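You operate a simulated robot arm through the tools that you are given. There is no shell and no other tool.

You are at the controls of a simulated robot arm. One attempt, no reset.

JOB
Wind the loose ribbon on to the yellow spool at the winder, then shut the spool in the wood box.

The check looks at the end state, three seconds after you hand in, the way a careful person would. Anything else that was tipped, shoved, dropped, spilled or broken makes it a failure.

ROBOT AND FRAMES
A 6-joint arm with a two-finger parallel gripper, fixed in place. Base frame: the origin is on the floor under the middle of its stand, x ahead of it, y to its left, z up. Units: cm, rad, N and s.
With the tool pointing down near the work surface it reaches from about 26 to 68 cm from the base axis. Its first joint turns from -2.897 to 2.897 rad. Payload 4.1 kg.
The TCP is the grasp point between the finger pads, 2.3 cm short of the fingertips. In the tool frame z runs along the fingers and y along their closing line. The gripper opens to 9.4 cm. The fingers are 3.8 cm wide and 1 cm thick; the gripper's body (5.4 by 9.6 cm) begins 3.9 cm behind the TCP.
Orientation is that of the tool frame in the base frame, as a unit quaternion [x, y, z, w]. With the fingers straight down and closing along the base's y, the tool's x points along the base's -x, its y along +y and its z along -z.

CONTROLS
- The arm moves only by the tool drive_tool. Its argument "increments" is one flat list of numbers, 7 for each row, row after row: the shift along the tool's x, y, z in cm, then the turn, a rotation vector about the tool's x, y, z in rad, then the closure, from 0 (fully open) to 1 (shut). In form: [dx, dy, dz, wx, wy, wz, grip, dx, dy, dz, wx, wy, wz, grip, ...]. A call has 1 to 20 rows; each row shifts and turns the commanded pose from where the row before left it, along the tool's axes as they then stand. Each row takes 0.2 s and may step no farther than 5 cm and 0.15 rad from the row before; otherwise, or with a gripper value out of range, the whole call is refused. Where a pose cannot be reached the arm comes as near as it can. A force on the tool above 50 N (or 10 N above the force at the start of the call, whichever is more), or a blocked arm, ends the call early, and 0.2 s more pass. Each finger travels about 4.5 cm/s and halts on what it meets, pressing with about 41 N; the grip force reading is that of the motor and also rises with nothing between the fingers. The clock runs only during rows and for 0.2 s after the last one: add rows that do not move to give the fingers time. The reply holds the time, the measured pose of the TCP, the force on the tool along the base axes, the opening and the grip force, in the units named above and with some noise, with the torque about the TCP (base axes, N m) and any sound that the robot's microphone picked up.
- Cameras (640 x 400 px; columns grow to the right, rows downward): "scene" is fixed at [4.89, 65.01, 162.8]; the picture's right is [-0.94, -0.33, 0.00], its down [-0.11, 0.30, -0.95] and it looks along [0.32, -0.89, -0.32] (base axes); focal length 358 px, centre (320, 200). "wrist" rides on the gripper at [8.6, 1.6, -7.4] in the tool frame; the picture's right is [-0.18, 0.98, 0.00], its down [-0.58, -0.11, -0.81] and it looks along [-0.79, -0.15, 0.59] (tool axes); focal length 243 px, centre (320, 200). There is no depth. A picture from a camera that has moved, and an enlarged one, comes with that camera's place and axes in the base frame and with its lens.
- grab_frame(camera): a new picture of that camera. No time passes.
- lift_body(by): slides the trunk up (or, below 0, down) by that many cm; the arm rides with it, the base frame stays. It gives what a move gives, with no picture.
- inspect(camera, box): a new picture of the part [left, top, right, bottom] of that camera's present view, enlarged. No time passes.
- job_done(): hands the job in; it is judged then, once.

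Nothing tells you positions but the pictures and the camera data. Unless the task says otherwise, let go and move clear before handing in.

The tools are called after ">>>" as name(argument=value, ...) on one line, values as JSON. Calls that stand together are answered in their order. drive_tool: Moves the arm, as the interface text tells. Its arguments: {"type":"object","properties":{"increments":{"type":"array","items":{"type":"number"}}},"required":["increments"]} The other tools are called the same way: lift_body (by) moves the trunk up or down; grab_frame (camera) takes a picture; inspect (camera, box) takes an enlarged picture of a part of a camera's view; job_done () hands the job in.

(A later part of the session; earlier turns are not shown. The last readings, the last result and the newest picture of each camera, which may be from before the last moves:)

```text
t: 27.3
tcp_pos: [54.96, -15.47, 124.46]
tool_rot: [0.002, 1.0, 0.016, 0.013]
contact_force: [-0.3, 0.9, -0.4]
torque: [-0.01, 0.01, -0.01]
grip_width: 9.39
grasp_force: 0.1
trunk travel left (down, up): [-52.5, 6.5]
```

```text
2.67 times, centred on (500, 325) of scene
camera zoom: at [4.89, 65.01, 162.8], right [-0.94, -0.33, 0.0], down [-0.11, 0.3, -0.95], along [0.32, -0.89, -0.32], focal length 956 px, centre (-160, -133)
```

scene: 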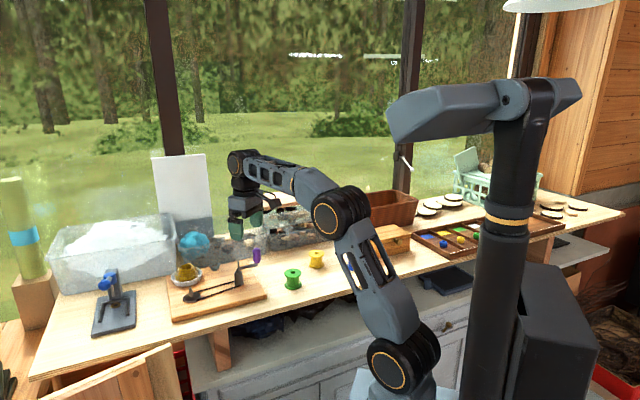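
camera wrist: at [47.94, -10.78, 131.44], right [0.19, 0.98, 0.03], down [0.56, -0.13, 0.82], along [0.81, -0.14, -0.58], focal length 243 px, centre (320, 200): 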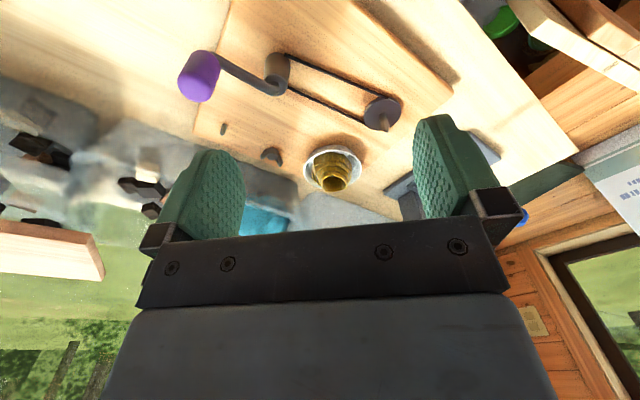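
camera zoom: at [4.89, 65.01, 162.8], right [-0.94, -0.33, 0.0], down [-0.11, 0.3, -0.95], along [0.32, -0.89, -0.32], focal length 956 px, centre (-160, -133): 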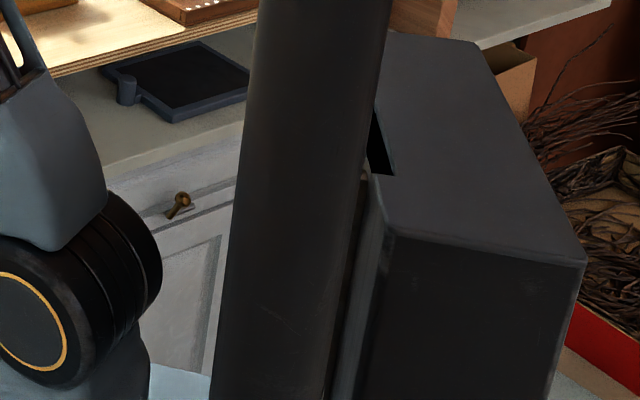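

The body rests displaced when the arm is here and upright when the arm is retracted. I'll probe with very small, slow moves and check after each to learn what sets it off.

>>> drive_tool(increments=[0, 0, 0, 0.008, 0.007, -0.001, 0, 0, 0, 0, 0.008, 0.007, -0.001, 0, 0, 0, 0, 0.008, 0.006, -0.001, 0, 0, 0, 0, 0.007, 0.006, -0.001, 0, 0, 0, 0, 0, 0, 0, 0])

>>> drive_tool(increments=[0, 0, 0.5, 0, 0, 0, 0, 0, 0, 0.5, 0, 0, 0, 0, 0, 0, 0.5, 0, 0, 0, 0, 0, 0, 0.5, 0, 0, 0, 0, 0, 0, 0, 0, 0, 0, 0])

>>> drive_tool(increments=[-0.3, 0, 0, 0, 0, 0, 0, -0.4, 0, 0, 0, 0, 0, 0, -0.3, 0, 0, 0, 0, 0, 0, 0, 0, 0, 0, 0, 0, 0])

>>> drive_tool(increments=[0, 0.3, 0, 0, 0, 0, 0, 0, 0.4, 0, 0, 0, 0, 0, 0, 0.3, 0, 0, 0, 0, 0, 0, 0, 0, 0, 0, 0, 0])

>>> drive_tool(increments=[0, 0, 0, 0, 0, 0, 0, 0, 0, 0, 0, 0, 0, 0])

```text
t: 28.5
tcp_pos: [55.09, -15.48, 124.58]
tool_rot: [-0.001, 1.0, 0.0, 0.0]
contact_force: [0.1, -0.2, -0.5]
torque: [0.02, -0.01, 0.01]
grip_width: 9.39
grasp_force: 0.0
trunk travel left (down, up): [-52.5, 6.5]
```

```text
t: 29.7
tcp_pos: [54.98, -15.6, 122.33]
tool_rot: [-0.001, 1.0, 0.0, 0.001]
contact_force: [-0.1, -0.2, 0.8]
torque: [0.0, 0.0, 0.02]
grip_width: 9.41
grasp_force: 0.1
trunk travel left (down, up): [-52.5, 6.5]
```

```text
t: 30.7
tcp_pos: [56.14, -15.54, 122.46]
tool_rot: [-0.001, 1.0, 0.001, -0.001]
contact_force: [-0.9, 0.2, 0.4]
torque: [0.02, 0.04, -0.03]
grip_width: 9.4
grasp_force: 0.1
trunk travel left (down, up): [-52.5, 6.5]
```

```text
t: 31.7
tcp_pos: [56.05, -14.47, 122.46]
tool_rot: [-0.001, 1.0, -0.001, 0.0]
contact_force: [-0.1, 0.4, 0.2]
torque: [0.0, 0.02, -0.02]
grip_width: 9.39
grasp_force: 0.0
trunk travel left (down, up): [-52.5, 6.5]
```

```text
t: 32.3
tcp_pos: [55.93, -14.54, 122.56]
tool_rot: [-0.001, 1.0, 0.001, 0.0]
contact_force: [0.6, 0.5, -0.1]
torque: [0.0, 0.02, 0.0]
grip_width: 9.42
grasp_force: 0.1
trunk travel left (down, up): [-52.5, 6.5]
```

Small slow moves track exactly. I'll carry on toward the spindle in short batches at about 2.5–3 cm/s.

>>> drive_tool(increments=[-0.2, 0.17, 0, 0, 0, 0, 0, -0.38, 0.32, 0, 0, 0, 0, 0, -0.45, 0.4, 0, 0, 0, 0, 0, -0.45, 0.4, 0, 0, 0, 0, 0, -0.45, 0.4, 0, 0, 0, 0, 0, -0.38, 0.32, 0, 0, 0, 0, 0, -0.2, 0.17, 0, 0, 0, 0, 0, 0, 0, 0, 0, 0, 0, 0])

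>>> drive_tool(increments=[0, 0, 0, 0, 0, 0, 0, 0, 0, 0, 0, 0, 0, 0])

>>> grab_frame(camera="scene")

```text
t: 33.9
tcp_pos: [54.97, -17.15, 123.01]
tool_rot: [0.003, 1.0, 0.019, 0.017]
contact_force: [-0.8, -0.5, 1.1]
torque: [-0.03, 0.0, -0.02]
grip_width: 9.4
grasp_force: 0.2
trunk travel left (down, up): [-52.5, 6.5]
stopped in row 7: the arm was blocked; the commanded pose is now the measured one
```

```text
t: 34.5
tcp_pos: [55.36, -16.9, 122.63]
tool_rot: [-0.002, 1.0, 0.02, 0.013]
contact_force: [0.2, 0.8, 1.0]
torque: [-0.01, 0.0, -0.03]
grip_width: 9.41
grasp_force: 0.1
trunk travel left (down, up): [-52.5, 6.5]
```

```text
taken
```

scene: 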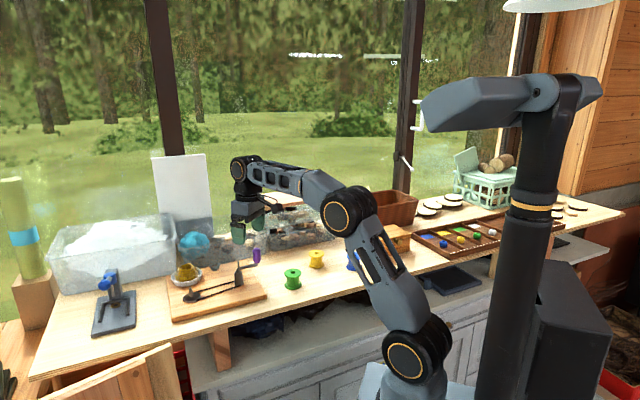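

Each stop came at a radius of about 60 cm at z 123, so I take this to be the reach limit at that height. I'll settle, level, shift left and descend, then test the reach lower down where it should be longer.

>>> drive_tool(increments=[0, 0, 0, 0, 0, 0, 0, 0, 0, 0, 0, 0, 0, 0, 0, 0, 0, 0, 0, 0, 0, 0, 0, 0, 0, 0, 0, 0, 0, 0, 0, 0, 0, 0, 0, 0, 0, 0, 0, 0, 0, 0, 0, 0, 0, 0, 0, 0, 0, 0, 0, 0, 0, 0, 0, 0, 0, 0, 0, 0, 0, 0, 0, 0, 0, 0, 0, 0, 0, 0])

>>> drive_tool(increments=[0, 0, 0, 0, 0, 0, 0, 0, 0, 0, 0, 0, 0, 0])

>>> drive_tool(increments=[0, 0, 0, 0, 0, 0, 0, 0, 0, 0, 0, 0, 0, 0])

```text
t: 36.7
tcp_pos: [56.0, -15.73, 122.51]
tool_rot: [0.0, 1.0, 0.015, 0.012]
contact_force: [0.3, 0.1, -0.9]
torque: [0.0, 0.03, 0.0]
grip_width: 9.42
grasp_force: 0.1
trunk travel left (down, up): [-52.5, 6.5]
```

```text
t: 37.3
tcp_pos: [55.63, -16.17, 122.67]
tool_rot: [0.0, 1.0, 0.016, 0.014]
contact_force: [1.0, 0.3, -0.7]
torque: [-0.03, 0.0, -0.06]
grip_width: 9.38
grasp_force: 0.1
trunk travel left (down, up): [-52.5, 6.5]
```

```text
t: 37.9
tcp_pos: [55.69, -16.16, 122.74]
tool_rot: [0.0, 1.0, 0.016, 0.013]
contact_force: [0.2, 0.7, 0.0]
torque: [0.02, -0.01, -0.01]
grip_width: 9.41
grasp_force: 0.0
trunk travel left (down, up): [-52.5, 6.5]
```

>>> drive_tool(increments=[0, 0, 0, 0.008, 0.007, 0, 0, 0, 0, 0, 0.008, 0.007, 0, 0, 0, 0, 0, 0.008, 0.007, 0, 0, 0, 0, 0, 0.008, 0.006, 0, 0, 0, 0, 0, 0, 0, 0, 0])

>>> drive_tool(increments=[0.05, 0.2, 0, 0, 0, 0, 0, 0.1, 0.4, 0, 0, 0, 0, 0, 0.1, 0.6, 0, 0, 0, 0, 0, 0.1, 0.7, 0, 0, 0, 0, 0, 0.1, 0.7, 0, 0, 0, 0, 0, 0.1, 0.7, 0, 0, 0, 0, 0, 0.1, 0.7, 0, 0, 0, 0, 0, 0.1, 0.7, 0, 0, 0, 0, 0, 0.1, 0.7, 0, 0, 0, 0, 0, 0.1, 0.7, 0, 0, 0, 0, 0, 0.1, 0.7, 0, 0, 0, 0, 0, 0.1, 0.7, 0, 0, 0, 0, 0, 0.1, 0.7, 0, 0, 0, 0, 0, 0.1, 0.7, 0, 0, 0, 0, 0, 0.1, 0.7, 0, 0, 0, 0, 0, 0.1, 0.6, 0, 0, 0, 0, 0, 0.1, 0.4, 0, 0, 0, 0, 0, 0.05, 0.2, 0, 0, 0, 0, 0, 0, 0, 0, 0, 0, 0, 0, 0, 0, 0, 0, 0, 0, 0])

>>> drive_tool(increments=[0, 0, 0, 0, 0, 0, 0, 0, 0, 0, 0, 0, 0, 0])

>>> grab_frame(camera="scene")

```text
t: 39.1
tcp_pos: [55.63, -16.22, 122.63]
tool_rot: [0.0, 1.0, 0.0, -0.001]
contact_force: [1.0, -0.4, 0.1]
torque: [-0.01, 0.0, -0.03]
grip_width: 9.43
grasp_force: 0.0
trunk travel left (down, up): [-52.5, 6.5]
```

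```text
t: 43.3
tcp_pos: [53.96, -5.21, 122.65]
tool_rot: [-0.001, 1.0, 0.0, -0.002]
contact_force: [-1.3, -0.3, 0.4]
torque: [0.0, 0.02, 0.0]
grip_width: 9.39
grasp_force: 0.1
trunk travel left (down, up): [-52.5, 6.5]
```

```text
t: 43.9
tcp_pos: [53.96, -5.21, 122.61]
tool_rot: [0.0, 1.0, 0.0, -0.001]
contact_force: [0.6, -0.1, 0.4]
torque: [0.01, 0.01, -0.02]
grip_width: 9.41
grasp_force: 0.0
trunk travel left (down, up): [-52.5, 6.5]
```

```text
taken
```

scene: 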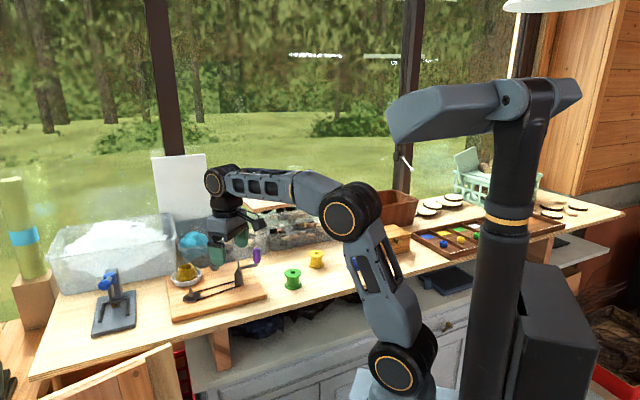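

Tracking is exact here, so the limit is one of reach. I'll descend to about z 113, clear of the winder's tall parts, and then extend toward the spindle.

>>> drive_tool(increments=[0, 0, 0.3, 0, 0, 0, 0, 0, 0, 0.6, 0, 0, 0, 0, 0, 0, 0.8, 0, 0, 0, 0, 0, 0, 0.8, 0, 0, 0, 0, 0, 0, 0.8, 0, 0, 0, 0, 0, 0, 0.8, 0, 0, 0, 0, 0, 0, 0.8, 0, 0, 0, 0, 0, 0, 0.8, 0, 0, 0, 0, 0, 0, 0.8, 0, 0, 0, 0, 0, 0, 0.8, 0, 0, 0, 0, 0, 0, 0.8, 0, 0, 0, 0, 0, 0, 0.6, 0, 0, 0, 0, 0, 0, 0.3, 0, 0, 0, 0, 0, 0, 0, 0, 0, 0, 0, 0, 0, 0, 0, 0, 0, 0])

>>> grab_frame(camera="wrist")

>>> inspect(camera="wrist", box=[160, 0, 440, 175])

```text
t: 47.1
tcp_pos: [53.83, -5.32, 113.69]
tool_rot: [0.0, 1.0, -0.001, -0.001]
contact_force: [0.3, -0.1, -0.5]
torque: [-0.03, 0.0, 0.0]
grip_width: 9.38
grasp_force: 0.0
trunk travel left (down, up): [-52.5, 6.5]
```

```text
taken
camera wrist: at [45.38, -3.58, 121.1], right [0.18, 0.98, 0.0], down [0.58, -0.11, 0.81], along [0.79, -0.15, -0.59], focal length 243 px, centre (320, 200)
```

wrist: 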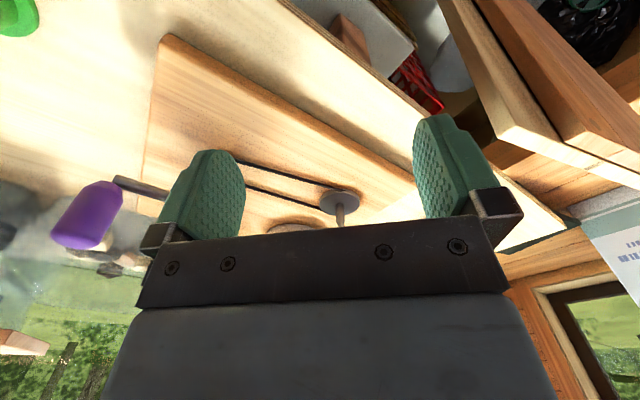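

```text
2.29 times, centred on (300, 88) of wrist
camera zoom: at [45.38, -3.58, 121.1], right [0.18, 0.98, 0.0], down [0.58, -0.11, 0.81], along [0.79, -0.15, -0.59], focal length 555 px, centre (366, 457)
```

zoom: 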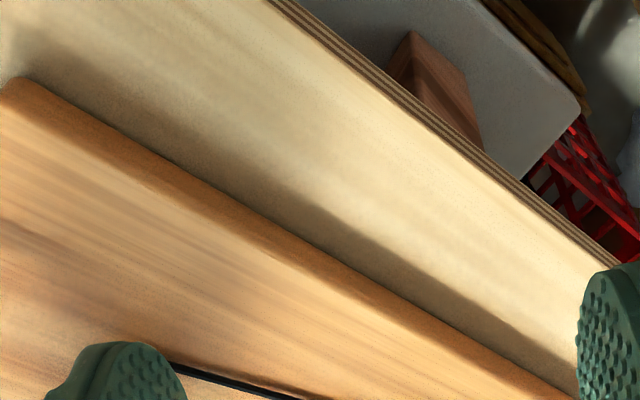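

The spindle is in view between the fingers. I'll enlarge it to fix its position.

>>> inspect(camera="wrist", box=[240, 140, 400, 240])

>>> inspect(camera="scene", box=[160, 225, 280, 300])

```text
4.00 times, centred on (320, 190) of wrist
camera zoom: at [45.38, -3.58, 121.1], right [0.18, 0.98, 0.0], down [0.58, -0.11, 0.81], along [0.79, -0.15, -0.59], focal length 970 px, centre (320, 240)
```

zoom: 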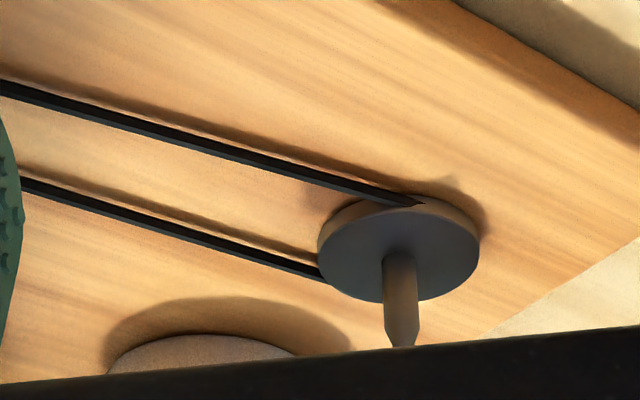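

```text
5.33 times, centred on (220, 262) of scene
camera zoom: at [4.89, 65.01, 162.8], right [-0.94, -0.33, 0.0], down [-0.11, 0.3, -0.95], along [0.32, -0.89, -0.32], focal length 1912 px, centre (853, -133)
```

zoom: 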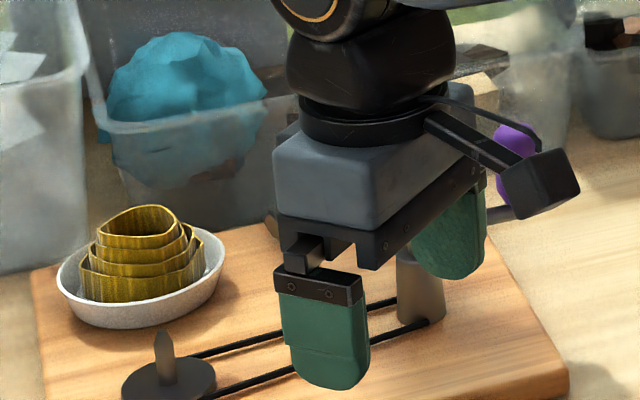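

I put the spindle at about (69.1, -5.8), with its disc top near z 104 and pin tip near z 107.3. That is just past upright reach, so I'll lean the fingers 0.3 rad outward about the closing axis, which keeps the pads vertical, and test the reach that way.

>>> drive_tool(increments=[0, 0, 0, 0, -0.03, 0, 0, 0, 0, 0, 0, -0.03, 0, 0, 0, 0, 0, 0, -0.03, 0, 0, 0, 0, 0, 0, -0.03, 0, 0, 0, 0, 0, 0, -0.03, 0, 0, 0, 0, 0, 0, -0.03, 0, 0, 0, 0, 0, 0, -0.03, 0, 0, 0, 0, 0, 0, -0.03, 0, 0, 0, 0, 0, 0, -0.03, 0, 0, 0, 0, 0, 0, -0.03, 0, 0, 0, 0, 0, 0, 0, 0, 0])

>>> drive_tool(increments=[-0.29, -0.02, 0.09, 0, 0, 0, 0, -0.48, -0.03, 0.15, 0, 0, 0, 0, -0.57, -0.03, 0.18, 0, 0, 0, 0, -0.57, -0.03, 0.18, 0, 0, 0, 0, -0.57, -0.03, 0.18, 0, 0, 0, 0, -0.57, -0.03, 0.18, 0, 0, 0, 0, -0.57, -0.03, 0.18, 0, 0, 0, 0, -0.57, -0.03, 0.18, 0, 0, 0, 0, -0.57, -0.03, 0.18, 0, 0, 0, 0, -0.57, -0.03, 0.18, 0, 0, 0, 0, -0.48, -0.03, 0.15, 0, 0, 0, 0, -0.29, -0.02, 0.09, 0, 0, 0, 0, 0, 0, 0, 0, 0, 0, 0])

```text
t: 48.8
tcp_pos: [50.58, -9.4, 113.91]
tool_rot: [0.006, 0.992, 0.016, 0.124]
contact_force: [-0.2, 0.2, 0.0]
torque: [-0.03, -0.01, -0.05]
grip_width: 9.41
grasp_force: 0.0
trunk travel left (down, up): [-52.5, 6.5]
stopped in row 8: the arm was blocked; the commanded pose is now the measured one
```

```text
t: 49.1
tcp_pos: [48.34, -12.72, 113.95]
tool_rot: [0.008, 0.99, 0.03, 0.136]
contact_force: [1.1, 0.3, -0.3]
torque: [-0.01, 0.03, -0.02]
grip_width: 9.41
grasp_force: 0.0
trunk travel left (down, up): [-52.5, 6.5]
stopped in row 1: the arm was blocked; the commanded pose is now the measured one
```

The same sideways shove came again at a shorter radius, so it isn't a reach limit. I'll look at the scene immediately.

>>> grab_frame(camera="scene")

>>> drive_tool(increments=[0, 0, 0, 0, 0, 0, 0])

>>> grab_frame(camera="scene")

>>> drive_tool(increments=[0, 0, 0, 0, 0, 0, 0])

>>> drive_tool(increments=[0, 0, 0, 0, 0, 0, 0])

>>> grab_frame(camera="scene")

```text
taken
```

scene: 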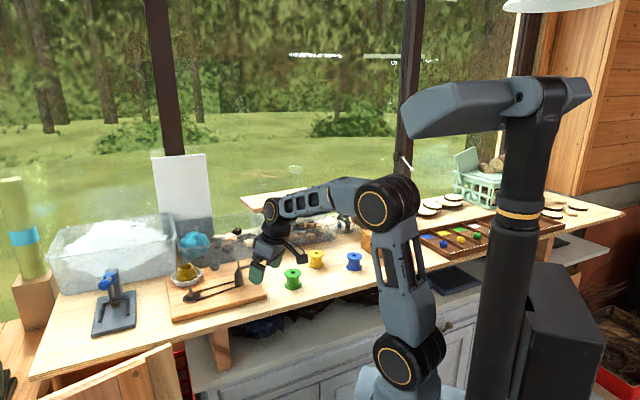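

```text
t: 49.5
tcp_pos: [48.79, -12.44, 113.73]
tool_rot: [0.007, 0.991, 0.028, 0.134]
contact_force: [-0.4, 0.2, -0.7]
torque: [0.0, 0.01, 0.01]
grip_width: 9.4
grasp_force: 0.1
trunk travel left (down, up): [-52.5, 6.5]
```

```text
taken
```

scene: 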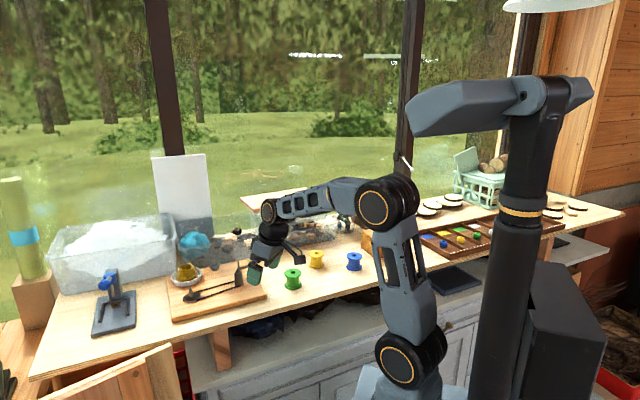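

```text
t: 49.9
tcp_pos: [49.1, -12.01, 113.53]
tool_rot: [0.005, 0.991, 0.027, 0.133]
contact_force: [-0.3, -0.2, 0.0]
torque: [0.02, -0.02, -0.02]
grip_width: 9.39
grasp_force: 0.1
trunk travel left (down, up): [-52.5, 6.5]
```

```text
t: 50.3
tcp_pos: [49.26, -11.44, 113.56]
tool_rot: [0.005, 0.991, 0.025, 0.133]
contact_force: [0.2, 0.8, -1.1]
torque: [-0.02, -0.03, 0.01]
grip_width: 9.42
grasp_force: 0.1
trunk travel left (down, up): [-52.5, 6.5]
```

```text
taken
```

scene: 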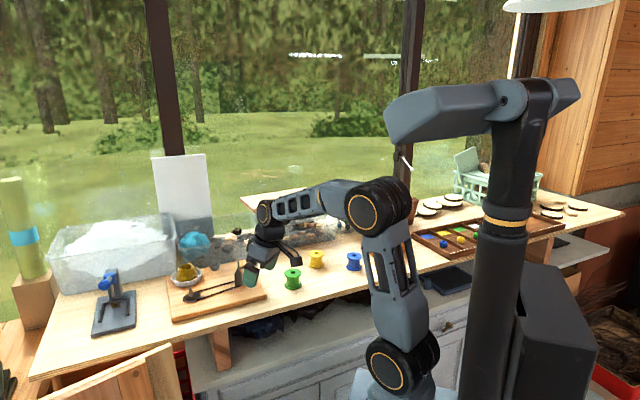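

The body was knocked and came back within about a second. I'll hold completely still for a while to learn whether these shoves come without any motion of mine.

>>> drive_tool(increments=[0, 0, 0, 0, 0, 0, 0, 0, 0, 0, 0, 0, 0, 0, 0, 0, 0, 0, 0, 0, 0, 0, 0, 0, 0, 0, 0, 0, 0, 0, 0, 0, 0, 0, 0, 0, 0, 0, 0, 0, 0, 0, 0, 0, 0, 0, 0, 0, 0, 0, 0, 0, 0, 0, 0, 0, 0, 0, 0, 0, 0, 0, 0, 0, 0, 0, 0, 0, 0, 0, 0, 0, 0, 0, 0, 0, 0, 0, 0, 0, 0, 0, 0, 0, 0, 0, 0, 0, 0, 0, 0, 0, 0, 0, 0, 0, 0, 0, 0, 0, 0, 0, 0, 0, 0, 0, 0, 0, 0, 0, 0, 0, 0, 0, 0, 0, 0, 0, 0, 0, 0, 0, 0, 0, 0, 0, 0, 0, 0, 0, 0, 0, 0, 0, 0, 0, 0, 0, 0, 0])

>>> drive_tool(increments=[0, 0, 0, 0, 0, 0, 0, 0, 0, 0, 0, 0, 0, 0, 0, 0, 0, 0, 0, 0, 0, 0, 0, 0, 0, 0, 0, 0, 0, 0, 0, 0, 0, 0, 0, 0, 0, 0, 0, 0, 0, 0, 0, 0, 0, 0, 0, 0, 0, 0, 0, 0, 0, 0, 0, 0, 0, 0, 0, 0, 0, 0, 0, 0, 0, 0, 0, 0, 0, 0, 0, 0, 0, 0, 0, 0, 0, 0, 0, 0, 0, 0, 0, 0, 0, 0, 0, 0, 0, 0, 0, 0, 0, 0, 0, 0, 0, 0, 0, 0, 0, 0, 0, 0, 0, 0, 0, 0, 0, 0, 0, 0, 0, 0, 0, 0, 0, 0, 0, 0, 0, 0, 0, 0, 0, 0, 0, 0, 0, 0, 0, 0, 0, 0, 0, 0, 0, 0, 0, 0])

>>> drive_tool(increments=[0, 0, 0, 0, 0, 0, 0, 0, 0, 0, 0, 0, 0, 0, 0, 0, 0, 0, 0, 0, 0, 0, 0, 0, 0, 0, 0, 0, 0, 0, 0, 0, 0, 0, 0, 0, 0, 0, 0, 0, 0, 0, 0, 0, 0, 0, 0, 0, 0, 0, 0, 0, 0, 0, 0, 0, 0, 0, 0, 0, 0, 0, 0, 0, 0, 0, 0, 0, 0, 0, 0, 0, 0, 0, 0, 0, 0, 0, 0, 0, 0, 0, 0, 0, 0, 0, 0, 0, 0, 0, 0, 0, 0, 0, 0, 0, 0, 0, 0, 0, 0, 0, 0, 0, 0, 0, 0, 0, 0, 0, 0, 0, 0, 0, 0, 0, 0, 0, 0, 0, 0, 0, 0, 0, 0, 0, 0, 0, 0, 0, 0, 0, 0, 0, 0, 0, 0, 0, 0, 0])

>>> drive_tool(increments=[0, 0, 0, 0, 0, 0, 0, 0, 0, 0, 0, 0, 0, 0, 0, 0, 0, 0, 0, 0, 0, 0, 0, 0, 0, 0, 0, 0, 0, 0, 0, 0, 0, 0, 0, 0, 0, 0, 0, 0, 0, 0, 0, 0, 0, 0, 0, 0, 0, 0, 0, 0, 0, 0, 0, 0, 0, 0, 0, 0, 0, 0, 0, 0, 0, 0, 0, 0, 0, 0, 0, 0, 0, 0, 0, 0, 0, 0, 0, 0, 0, 0, 0, 0, 0, 0, 0, 0, 0, 0, 0, 0, 0, 0, 0, 0, 0, 0, 0, 0, 0, 0, 0, 0, 0, 0, 0, 0, 0, 0, 0, 0, 0, 0, 0, 0, 0, 0, 0, 0, 0, 0, 0, 0, 0, 0, 0, 0, 0, 0, 0, 0, 0, 0, 0, 0, 0, 0, 0, 0])

```text
t: 50.6
tcp_pos: [45.82, -16.25, 113.77]
tool_rot: [0.02, 0.987, 0.045, 0.151]
contact_force: [1.2, 0.7, -0.5]
torque: [-0.02, -0.03, 0.02]
grip_width: 9.38
grasp_force: 0.0
trunk travel left (down, up): [-52.5, 6.5]
stopped in row 1: the arm was blocked; the commanded pose is now the measured one
```

```text
t: 51.0
tcp_pos: [43.27, -19.75, 113.36]
tool_rot: [0.015, 0.985, 0.059, 0.164]
contact_force: [0.8, 1.2, -0.9]
torque: [-0.03, 0.04, 0.0]
grip_width: 9.39
grasp_force: 0.1
trunk travel left (down, up): [-52.5, 6.5]
stopped in row 1: the arm was blocked; the commanded pose is now the measured one
```

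```text
t: 55.2
tcp_pos: [43.98, -19.1, 113.26]
tool_rot: [0.011, 0.985, 0.058, 0.159]
contact_force: [0.1, -0.4, 0.2]
torque: [-0.02, 0.0, 0.01]
grip_width: 9.4
grasp_force: 0.1
trunk travel left (down, up): [-52.5, 6.5]
```

```text
t: 59.4
tcp_pos: [43.79, -19.15, 113.16]
tool_rot: [0.013, 0.985, 0.058, 0.16]
contact_force: [-0.4, -0.1, -0.2]
torque: [-0.01, -0.02, 0.0]
grip_width: 9.39
grasp_force: 0.0
trunk travel left (down, up): [-52.5, 6.5]
```

A shove came even with no motion commanded, in a short burst, and then it was quiet for 8 s. I'll check the body's resting position now.

>>> grab_frame(camera="scene")

>>> inspect(camera="scene", box=[320, 300, 480, 400])

>>> inspect(camera="scene", box=[0, 300, 240, 400])

```text
taken
```

scene: 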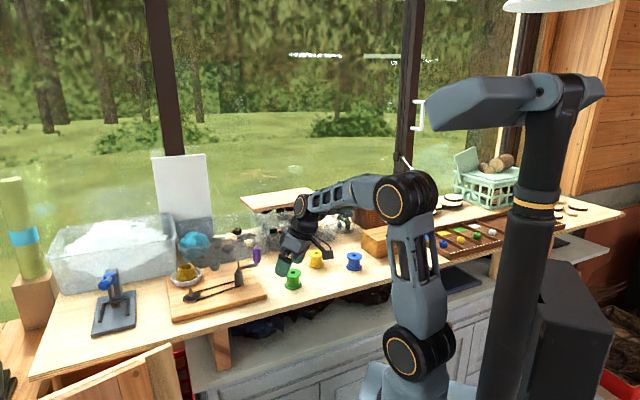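

```text
4.00 times, centred on (400, 350) of scene
camera zoom: at [4.89, 65.01, 162.8], right [-0.94, -0.33, 0.0], down [-0.11, 0.3, -0.95], along [0.32, -0.89, -0.32], focal length 1434 px, centre (0, -400)
```

zoom: 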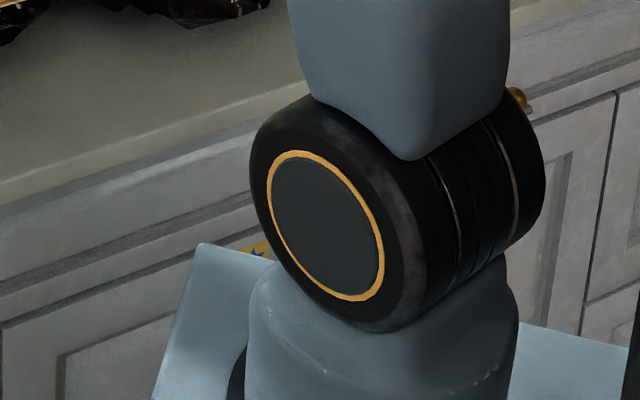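

```text
2.67 times, centred on (120, 350) of scene
camera zoom: at [4.89, 65.01, 162.8], right [-0.94, -0.33, 0.0], down [-0.11, 0.3, -0.95], along [0.32, -0.89, -0.32], focal length 956 px, centre (853, -200)
```

zoom: 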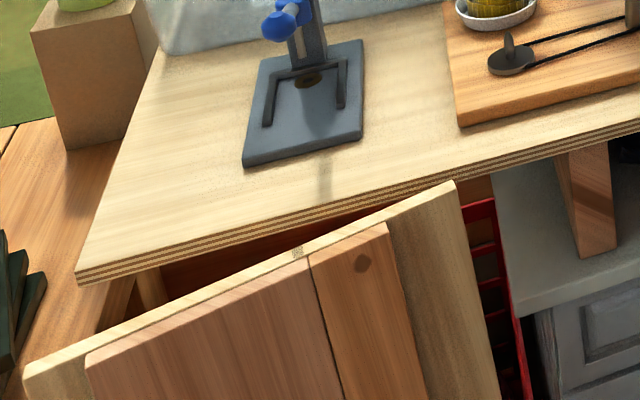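

With the arm back here the body rests upright again. I'll hold still a little longer to see how often the shoves happen at rest.

>>> drive_tool(increments=[0, 0, 0, 0, 0, 0, 0, 0, 0, 0, 0, 0, 0, 0, 0, 0, 0, 0, 0, 0, 0, 0, 0, 0, 0, 0, 0, 0, 0, 0, 0, 0, 0, 0, 0, 0, 0, 0, 0, 0, 0, 0, 0, 0, 0, 0, 0, 0, 0, 0, 0, 0, 0, 0, 0, 0, 0, 0, 0, 0, 0, 0, 0, 0, 0, 0, 0, 0, 0, 0, 0, 0, 0, 0, 0, 0, 0, 0, 0, 0, 0, 0, 0, 0, 0, 0, 0, 0, 0, 0, 0, 0, 0, 0, 0, 0, 0, 0, 0, 0, 0, 0, 0, 0, 0, 0, 0, 0, 0, 0, 0, 0, 0, 0, 0, 0, 0, 0, 0, 0, 0, 0, 0, 0, 0, 0, 0, 0, 0, 0, 0, 0, 0, 0, 0, 0, 0, 0, 0, 0])

>>> drive_tool(increments=[0, 0, 0, 0, 0, 0, 0, 0, 0, 0, 0, 0, 0, 0, 0, 0, 0, 0, 0, 0, 0, 0, 0, 0, 0, 0, 0, 0, 0, 0, 0, 0, 0, 0, 0, 0, 0, 0, 0, 0, 0, 0, 0, 0, 0, 0, 0, 0, 0, 0, 0, 0, 0, 0, 0, 0, 0, 0, 0, 0, 0, 0, 0, 0, 0, 0, 0, 0, 0, 0, 0, 0, 0, 0, 0, 0, 0, 0, 0, 0, 0, 0, 0, 0, 0, 0, 0, 0, 0, 0, 0, 0, 0, 0, 0, 0, 0, 0, 0, 0, 0, 0, 0, 0, 0, 0, 0, 0, 0, 0, 0, 0, 0, 0, 0, 0, 0, 0, 0, 0, 0, 0, 0, 0, 0, 0, 0, 0, 0, 0, 0, 0, 0, 0, 0, 0, 0, 0, 0, 0])

>>> drive_tool(increments=[0, 0, 0, 0, 0, 0, 0, 0, 0, 0, 0, 0, 0, 0, 0, 0, 0, 0, 0, 0, 0, 0, 0, 0, 0, 0, 0, 0, 0, 0, 0, 0, 0, 0, 0, 0, 0, 0, 0, 0, 0, 0, 0, 0, 0, 0, 0, 0, 0, 0, 0, 0, 0, 0, 0, 0, 0, 0, 0, 0, 0, 0, 0, 0, 0, 0, 0, 0, 0, 0, 0, 0, 0, 0, 0, 0, 0, 0, 0, 0, 0, 0, 0, 0, 0, 0, 0, 0, 0, 0, 0, 0, 0, 0, 0, 0, 0, 0, 0, 0, 0, 0, 0, 0, 0, 0, 0, 0, 0, 0, 0, 0, 0, 0, 0, 0, 0, 0, 0, 0, 0, 0, 0, 0, 0, 0, 0, 0, 0, 0, 0, 0, 0, 0, 0, 0, 0, 0, 0, 0])

>>> drive_tool(increments=[0, 0, 0, 0, 0, 0, 0, 0, 0, 0, 0, 0, 0, 0, 0, 0, 0, 0, 0, 0, 0, 0, 0, 0, 0, 0, 0, 0, 0, 0, 0, 0, 0, 0, 0, 0, 0, 0, 0, 0, 0, 0, 0, 0, 0, 0, 0, 0, 0, 0, 0, 0, 0, 0, 0, 0, 0, 0, 0, 0, 0, 0, 0, 0, 0, 0, 0, 0, 0, 0, 0, 0, 0, 0, 0, 0, 0, 0, 0, 0, 0, 0, 0, 0, 0, 0, 0, 0, 0, 0, 0, 0, 0, 0, 0, 0, 0, 0, 0, 0, 0, 0, 0, 0, 0, 0, 0, 0, 0, 0, 0, 0, 0, 0, 0, 0, 0, 0, 0, 0, 0, 0, 0, 0, 0, 0, 0, 0, 0, 0, 0, 0, 0, 0, 0, 0, 0, 0, 0, 0])

```text
t: 63.6
tcp_pos: [43.72, -19.15, 113.21]
tool_rot: [0.012, 0.986, 0.059, 0.159]
contact_force: [0.4, 1.9, 1.1]
torque: [0.0, 0.03, 0.02]
grip_width: 9.39
grasp_force: 0.0
trunk travel left (down, up): [-52.5, 6.5]
```

```text
t: 67.8
tcp_pos: [43.78, -19.14, 113.26]
tool_rot: [0.012, 0.986, 0.058, 0.159]
contact_force: [0.4, 0.7, 0.1]
torque: [-0.01, 0.03, -0.01]
grip_width: 9.39
grasp_force: 0.0
trunk travel left (down, up): [-52.5, 6.5]
```

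```text
t: 72.0
tcp_pos: [43.71, -19.2, 113.24]
tool_rot: [0.013, 0.986, 0.058, 0.159]
contact_force: [-0.5, 0.7, -0.4]
torque: [0.0, 0.0, -0.01]
grip_width: 9.42
grasp_force: 0.0
trunk travel left (down, up): [-52.5, 6.5]
```

```text
t: 76.2
tcp_pos: [43.74, -19.17, 113.22]
tool_rot: [0.012, 0.986, 0.059, 0.159]
contact_force: [0.6, -0.2, 0.0]
torque: [0.01, 0.02, 0.0]
grip_width: 9.36
grasp_force: 0.0
trunk travel left (down, up): [-52.5, 6.5]
```

The robot stayed still for 25 s with no shove, so they are tied to certain motions or poses rather than to time. I'll straighten the sideways tilt gently here and keep experimenting well clear of everything.

>>> drive_tool(increments=[0, 0, 0, 0.014, 0, -0.0054, 0, 0, 0, 0, 0.014, 0, -0.0054, 0, 0, 0, 0, 0.014, 0, -0.0054, 0, 0, 0, 0, 0.014, 0, -0.0054, 0, 0, 0, 0, 0.014, 0, -0.0054, 0, 0, 0, 0, 0.014, 0, -0.0054, 0, 0, 0, 0, 0.014, 0, -0.0054, 0, 0, 0, 0, 0.014, 0, -0.0052, 0, 0, 0, 0, 0, 0, 0, 0])

>>> drive_tool(increments=[0, 0, 0, 0, 0, 0, 0, 0, 0, 0, 0, 0, 0, 0])

```text
t: 78.2
tcp_pos: [43.86, -19.18, 113.3]
tool_rot: [0.0, 0.987, -0.001, 0.16]
contact_force: [-0.2, -0.2, 0.4]
torque: [0.01, -0.02, -0.07]
grip_width: 9.4
grasp_force: 0.0
trunk travel left (down, up): [-52.5, 6.5]
```

```text
t: 78.8
tcp_pos: [43.96, -19.17, 113.26]
tool_rot: [-0.001, 0.987, -0.001, 0.16]
contact_force: [-0.2, -0.5, 0.1]
torque: [0.01, 0.02, 0.04]
grip_width: 9.41
grasp_force: 0.0
trunk travel left (down, up): [-52.5, 6.5]
```

>>> drive_tool(increments=[-0.2, 0.3, 0.066, 0, 0, 0, 0, -0.427, 0.65, 0.142, 0, 0, 0, 0, -0.427, 0.65, 0.142, 0, 0, 0, 0, -0.427, 0.65, 0.142, 0, 0, 0, 0, -0.427, 0.65, 0.142, 0, 0, 0, 0, -0.2, 0.3, 0.066, 0, 0, 0, 0, 0, 0, 0, 0, 0, 0, 0])

>>> grab_frame(camera="scene")

>>> drive_tool(increments=[-0.2, 0.3, 0.066, 0, 0, 0, 0, -0.427, 0.65, 0.142, 0, 0, 0, 0, -0.427, 0.65, 0.142, 0, 0, 0, 0, -0.427, 0.65, 0.142, 0, 0, 0, 0, -0.427, 0.65, 0.142, 0, 0, 0, 0, -0.2, 0.3, 0.066, 0, 0, 0, 0, 0, 0, 0, 0, 0, 0, 0])

>>> grab_frame(camera="scene")

```text
t: 80.4
tcp_pos: [46.19, -15.68, 113.15]
tool_rot: [0.0, 0.987, -0.002, 0.159]
contact_force: [0.0, 0.2, 0.6]
torque: [-0.02, 0.01, 0.02]
grip_width: 9.41
grasp_force: 0.1
trunk travel left (down, up): [-52.5, 6.5]
```

```text
taken
```

scene: 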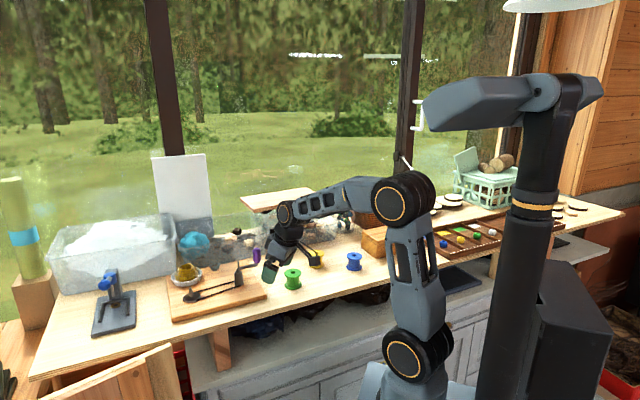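

```text
t: 82.0
tcp_pos: [48.86, -11.59, 113.03]
tool_rot: [-0.001, 0.987, -0.007, 0.16]
contact_force: [0.3, 0.4, -0.6]
torque: [0.02, -0.04, -0.02]
grip_width: 9.41
grasp_force: 0.0
trunk travel left (down, up): [-52.5, 6.5]
```

```text
taken
```

scene: 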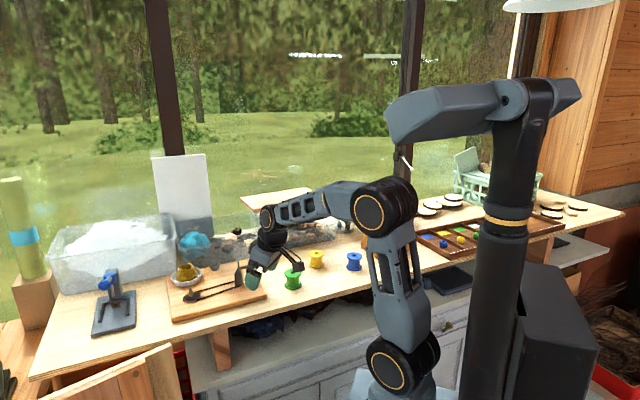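

>>> drive_tool(increments=[0, 0, 0, 0, 0, 0, 0])

>>> drive_tool(increments=[0, 0, 0, 0, 0, 0, 0])

>>> drive_tool(increments=[0, 0, 0, 0, 0, 0, 0])

>>> drive_tool(increments=[0, 0, 0, 0, 0, 0, 0])

>>> grab_frame(camera="scene")

```text
t: 82.3
tcp_pos: [45.33, -16.29, 113.35]
tool_rot: [0.028, 0.983, 0.018, 0.18]
contact_force: [-0.3, 0.4, 1.6]
torque: [0.01, -0.03, 0.01]
grip_width: 9.41
grasp_force: 0.0
trunk travel left (down, up): [-52.5, 6.5]
stopped in row 1: the arm was blocked; the commanded pose is now the measured one
```

```text
t: 82.6
tcp_pos: [42.88, -19.79, 112.93]
tool_rot: [0.021, 0.981, 0.031, 0.191]
contact_force: [0.6, 1.3, 0.0]
torque: [-0.03, 0.04, -0.03]
grip_width: 9.4
grasp_force: 0.1
trunk travel left (down, up): [-52.5, 6.5]
stopped in row 1: the arm was blocked; the commanded pose is now the measured one
```

```text
t: 83.0
tcp_pos: [42.89, -19.8, 112.83]
tool_rot: [0.021, 0.981, 0.031, 0.19]
contact_force: [-0.2, -1.1, 0.0]
torque: [0.03, 0.01, 0.01]
grip_width: 9.4
grasp_force: 0.1
trunk travel left (down, up): [-52.5, 6.5]
```

```text
t: 83.4
tcp_pos: [43.76, -18.63, 112.58]
tool_rot: [0.018, 0.982, 0.027, 0.185]
contact_force: [-0.9, -0.9, 0.4]
torque: [0.04, 0.01, 0.01]
grip_width: 9.39
grasp_force: 0.0
trunk travel left (down, up): [-52.5, 6.5]
```

```text
taken
```

scene: 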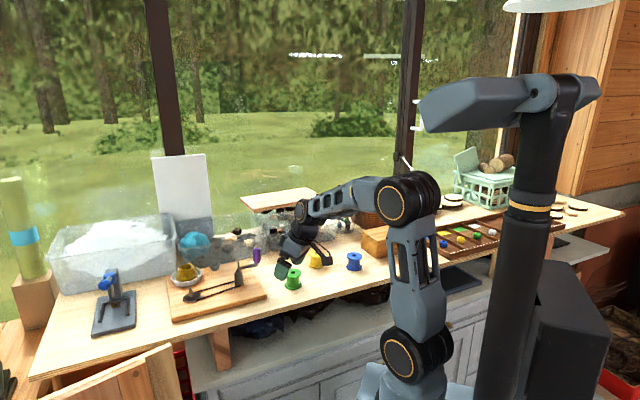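

When the body tips toward the bench's left end it bounces back hard, and this was worse with the trunk raised. The robot seems top-heavy, so I'll raise the tool and then lower the trunk, which should steady it.

>>> drive_tool(increments=[0, 0, 0, 0, 0, 0, 0, 0, 0, 0, 0, 0, 0, 0, 0, 0, 0, 0, 0, 0, 0, 0, 0, 0, 0, 0, 0, 0, 0, 0, 0, 0, 0, 0, 0, 0, 0, 0, 0, 0, 0, 0, 0, 0, 0, 0, 0, 0, 0, 0, 0, 0, 0, 0, 0, 0])

>>> drive_tool(increments=[0, 0, 0, 0, 0, 0, 0, 0, 0, 0, 0, 0, 0, 0, 0, 0, 0, 0, 0, 0, 0, 0, 0, 0, 0, 0, 0, 0, 0, 0, 0, 0, 0, 0, 0, 0, 0, 0, 0, 0, 0, 0, 0, 0, 0, 0, 0, 0, 0, 0, 0, 0, 0, 0, 0, 0])

```text
t: 85.2
tcp_pos: [43.56, -18.89, 112.87]
tool_rot: [0.02, 0.981, 0.026, 0.189]
contact_force: [0.2, 0.7, 0.7]
torque: [0.04, -0.03, 0.0]
grip_width: 9.43
grasp_force: 0.0
trunk travel left (down, up): [-52.5, 6.5]
```

```text
t: 85.8
tcp_pos: [41.8, -21.26, 112.15]
tool_rot: [0.023, 0.979, 0.036, 0.199]
contact_force: [0.2, 0.3, -0.4]
torque: [0.03, 0.01, 0.01]
grip_width: 9.39
grasp_force: 0.0
trunk travel left (down, up): [-52.5, 6.5]
stopped in row 2: the arm was blocked; the commanded pose is now the measured one
```

>>> drive_tool(increments=[0, 0, 0, 0, 0, 0, 0, 0, 0, 0, 0, 0, 0, 0, 0, 0, 0, 0, 0, 0, 0, 0, 0, 0, 0, 0, 0, 0, 0, 0, 0, 0, 0, 0, 0, 0, 0, 0, 0, 0, 0, 0, 0, 0, 0, 0, 0, 0, 0, 0, 0, 0, 0, 0, 0, 0])

>>> drive_tool(increments=[0, 0, 0, 0, 0, 0, 0, 0, 0, 0, 0, 0, 0, 0, 0, 0, 0, 0, 0, 0, 0])

>>> grab_frame(camera="wrist")

```text
t: 86.1
tcp_pos: [39.57, -24.39, 111.61]
tool_rot: [0.026, 0.976, 0.048, 0.212]
contact_force: [-0.8, 0.1, 0.1]
torque: [0.02, 0.01, 0.01]
grip_width: 9.41
grasp_force: 0.0
trunk travel left (down, up): [-52.5, 6.5]
stopped in row 1: the arm was blocked; the commanded pose is now the measured one
```

```text
t: 86.5
tcp_pos: [36.68, -28.22, 110.81]
tool_rot: [0.031, 0.971, 0.066, 0.228]
contact_force: [0.6, -0.4, 0.2]
torque: [0.03, -0.03, 0.02]
grip_width: 9.39
grasp_force: 0.0
trunk travel left (down, up): [-52.5, 6.5]
stopped in row 1: the arm was blocked; the commanded pose is now the measured one
```

```text
taken
camera wrist: at [25.87, -26.67, 113.91], right [0.19, 0.96, 0.22], down [0.16, -0.25, 0.95], along [0.97, -0.15, -0.2], focal length 243 px, centre (320, 200)
```

wrist: 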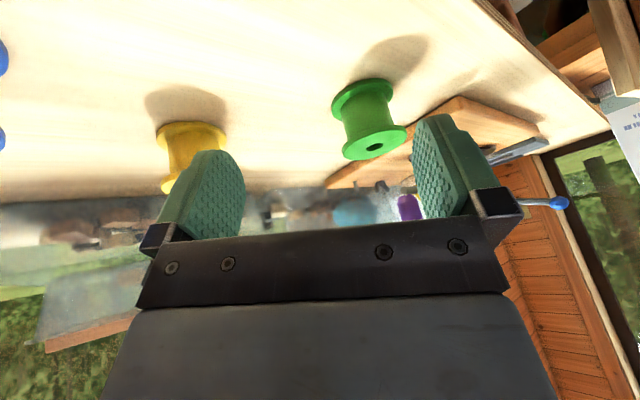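

The tool is creeping down and toward the spools with each shove, so I'll raise it gently straight away.

>>> drive_tool(increments=[-0.22, 0.05, -0.45, 0, 0, 0, 0, -0.22, 0.05, -0.45, 0, 0, 0, 0, -0.22, 0.05, -0.45, 0, 0, 0, 0, -0.22, 0.05, -0.45, 0, 0, 0, 0, -0.22, 0.05, -0.45, 0, 0, 0, 0, -0.22, 0.05, -0.45, 0, 0, 0, 0, -0.22, 0.05, -0.45, 0, 0, 0, 0, -0.22, 0.05, -0.45, 0, 0, 0, 0, -0.22, 0.05, -0.45, 0, 0, 0, 0, -0.22, 0.05, -0.45, 0, 0, 0, 0])

>>> grab_frame(camera="scene")

```text
t: 86.8
tcp_pos: [33.8, -32.24, 109.95]
tool_rot: [0.035, 0.966, 0.083, 0.241]
contact_force: [1.3, 0.0, -0.4]
torque: [0.0, 0.03, 0.0]
grip_width: 9.42
grasp_force: 0.0
trunk travel left (down, up): [-52.5, 6.5]
stopped in row 1: the arm was blocked; the commanded pose is now the measured one
```

```text
taken
```

scene: 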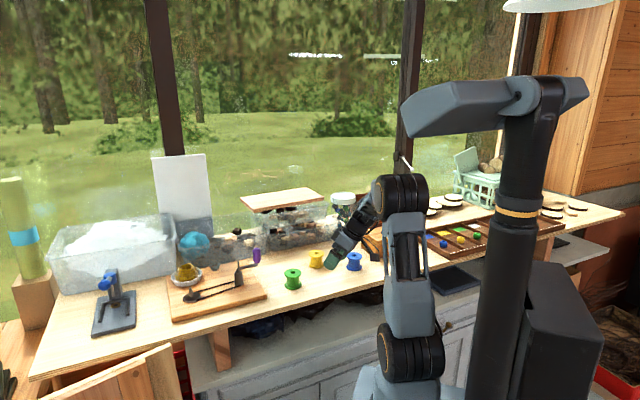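

Each call is ratcheting the arm toward the blue spool. Raising the trunk carries the arm straight up without moving its joints, so I'll do that now.

>>> lift_body(by=5)

>>> grab_frame(camera="scene")

```text
t: 87.7
tcp_pos: [34.51, -31.03, 115.05]
tool_rot: [0.032, 0.968, 0.079, 0.236]
contact_force: [0.0, -0.9, -0.3]
torque: [0.0, 0.03, 0.01]
grip_width: 9.37
grasp_force: 0.1
trunk travel left (down, up): [-57.5, 1.5]
```

```text
taken
```

scene: 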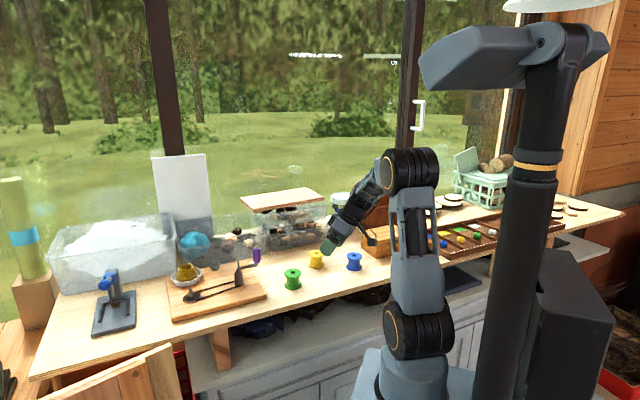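

The tool is safely up at z 115. I'll check that it is calm here before the next step.

>>> drive_tool(increments=[0, 0, 0, 0, 0, 0, 0])

>>> drive_tool(increments=[0, 0, 0, 0, 0, 0, 0, 0, 0, 0, 0, 0, 0, 0, 0, 0, 0, 0, 0, 0, 0])

```text
t: 88.1
tcp_pos: [34.07, -32.03, 115.1]
tool_rot: [0.035, 0.967, 0.082, 0.238]
contact_force: [-0.9, -0.8, -0.8]
torque: [0.01, -0.04, 0.01]
grip_width: 9.4
grasp_force: 0.0
trunk travel left (down, up): [-57.5, 1.5]
```

```text
t: 88.9
tcp_pos: [34.42, -31.27, 115.06]
tool_rot: [0.033, 0.968, 0.079, 0.237]
contact_force: [-0.2, 0.1, 0.6]
torque: [-0.01, 0.01, 0.0]
grip_width: 9.38
grasp_force: 0.1
trunk travel left (down, up): [-57.5, 1.5]
```

>>> drive_tool(increments=[-0.1, 0.04, -0.2, 0, 0, 0, 0, -0.2, 0.075, -0.39, 0, 0, 0, 0, -0.272, 0.101, -0.526, 0, 0, 0, 0, -0.272, 0.101, -0.526, 0, 0, 0, 0, -0.272, 0.101, -0.526, 0, 0, 0, 0, -0.272, 0.101, -0.526, 0, 0, 0, 0, -0.272, 0.101, -0.526, 0, 0, 0, 0, -0.2, 0.075, -0.39, 0, 0, 0, 0, -0.1, 0.04, -0.2, 0, 0, 0, 0, 0, 0, 0, 0, 0, 0, 0])

>>> drive_tool(increments=[-0.1, 0.04, -0.2, 0, 0, 0, 0, -0.2, 0.075, -0.39, 0, 0, 0, 0, -0.272, 0.101, -0.526, 0, 0, 0, 0, -0.272, 0.101, -0.526, 0, 0, 0, 0, -0.272, 0.101, -0.526, 0, 0, 0, 0, -0.272, 0.101, -0.526, 0, 0, 0, 0, -0.272, 0.101, -0.526, 0, 0, 0, 0, -0.2, 0.075, -0.39, 0, 0, 0, 0, -0.1, 0.04, -0.2, 0, 0, 0, 0, 0, 0, 0, 0, 0, 0, 0])

```text
t: 91.1
tcp_pos: [34.45, -31.36, 119.44]
tool_rot: [0.033, 0.968, 0.079, 0.237]
contact_force: [0.0, 0.0, -0.2]
torque: [-0.04, -0.05, 0.01]
grip_width: 9.4
grasp_force: 0.1
trunk travel left (down, up): [-57.5, 1.5]
```

```text
t: 93.3
tcp_pos: [34.4, -31.3, 123.79]
tool_rot: [0.033, 0.967, 0.079, 0.238]
contact_force: [-0.5, 0.0, 0.2]
torque: [-0.01, -0.02, -0.01]
grip_width: 9.4
grasp_force: 0.0
trunk travel left (down, up): [-57.5, 1.5]
```

Readings are steady. I'll bring the tool back to straight down in small turns and then lower the trunk in stages.

>>> drive_tool(increments=[0, 0, 0, 0.008, 0.024, -0.0033, 0, 0, 0, 0, 0.016, 0.048, -0.0067, 0, 0, 0, 0, 0.016, 0.048, -0.0067, 0, 0, 0, 0, 0.016, 0.048, -0.0067, 0, 0, 0, 0, 0.016, 0.048, -0.0067, 0, 0, 0, 0, 0.016, 0.048, -0.0067, 0, 0, 0, 0, 0.016, 0.048, -0.0067, 0, 0, 0, 0, 0.016, 0.048, -0.0067, 0, 0, 0, 0, 0.016, 0.048, -0.0067, 0, 0, 0, 0, 0.016, 0.048, -0.0067, 0, 0, 0, 0, 0.008, 0.024, -0.0033, 0, 0, 0, 0, 0, 0, 0, 0])

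>>> drive_tool(increments=[0, 0, 0, 0, 0, 0, 0, 0, 0, 0, 0, 0, 0, 0])

```text
t: 95.9
tcp_pos: [34.22, -31.26, 123.85]
tool_rot: [-0.001, 1.0, 0.0, -0.001]
contact_force: [0.5, -0.1, -0.3]
torque: [-0.01, 0.02, -0.04]
grip_width: 9.38
grasp_force: 0.0
trunk travel left (down, up): [-57.5, 1.5]
```

```text
t: 96.5
tcp_pos: [34.26, -31.28, 123.81]
tool_rot: [-0.001, 1.0, 0.002, 0.0]
contact_force: [0.5, 0.0, -0.7]
torque: [-0.01, -0.03, 0.02]
grip_width: 9.41
grasp_force: 0.1
trunk travel left (down, up): [-57.5, 1.5]
```

Level at (34.25, -31.3, 123.8). I'll raise the tool a bit more and then lower the trunk 15 cm.

>>> drive_tool(increments=[0, 0, -0.3, 0, 0, 0, 0, 0, 0, -0.6, 0, 0, 0, 0, 0, 0, -0.8, 0, 0, 0, 0, 0, 0, -0.8, 0, 0, 0, 0, 0, 0, -0.8, 0, 0, 0, 0, 0, 0, -0.8, 0, 0, 0, 0, 0, 0, -0.8, 0, 0, 0, 0, 0, 0, -0.8, 0, 0, 0, 0, 0, 0, -0.8, 0, 0, 0, 0, 0, 0, -0.8, 0, 0, 0, 0, 0, 0, -0.6, 0, 0, 0, 0, 0, 0, -0.3, 0, 0, 0, 0, 0, 0, 0, 0, 0, 0, 0])

>>> lift_body(by=-7)

>>> lift_body(by=-8)

>>> drive_tool(increments=[0, 0, 0, 0, 0, 0, 0, 0, 0, 0, 0, 0, 0, 0])

>>> grab_frame(camera="scene")

```text
t: 99.3
tcp_pos: [34.36, -31.29, 132.12]
tool_rot: [0.0, 1.0, 0.0, -0.001]
contact_force: [0.0, 0.7, -0.3]
torque: [0.02, 0.0, 0.0]
grip_width: 9.39
grasp_force: 0.1
trunk travel left (down, up): [-57.5, 1.5]
```

```text
t: 100.4
tcp_pos: [34.36, -31.43, 125.03]
tool_rot: [0.0, 1.0, 0.001, 0.0]
contact_force: [0.8, -0.1, 0.0]
torque: [0.01, 0.02, 0.02]
grip_width: 9.4
grasp_force: 0.0
trunk travel left (down, up): [-50.5, 8.5]
```

```text
t: 101.6
tcp_pos: [34.45, -31.45, 117.08]
tool_rot: [-0.001, 1.0, 0.002, 0.0]
contact_force: [0.0, -0.3, 0.4]
torque: [-0.01, -0.01, 0.01]
grip_width: 9.39
grasp_force: 0.0
trunk travel left (down, up): [-42.5, 16.5]
```

```text
t: 102.2
tcp_pos: [34.28, -31.42, 117.03]
tool_rot: [-0.001, 1.0, 0.0, 0.0]
contact_force: [-0.6, 0.5, -1.7]
torque: [-0.03, 0.01, 0.01]
grip_width: 9.39
grasp_force: 0.0
trunk travel left (down, up): [-42.5, 16.5]
```

```text
taken
```

scene: 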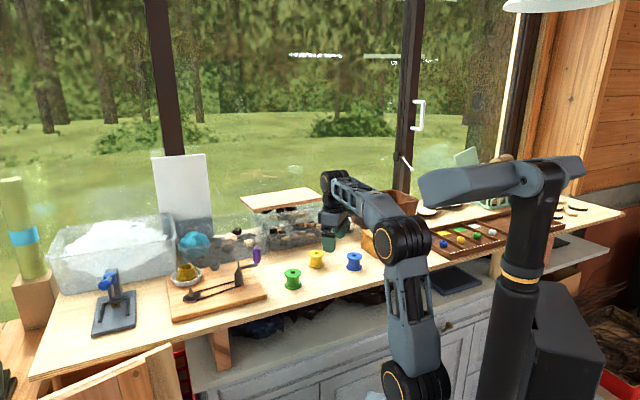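

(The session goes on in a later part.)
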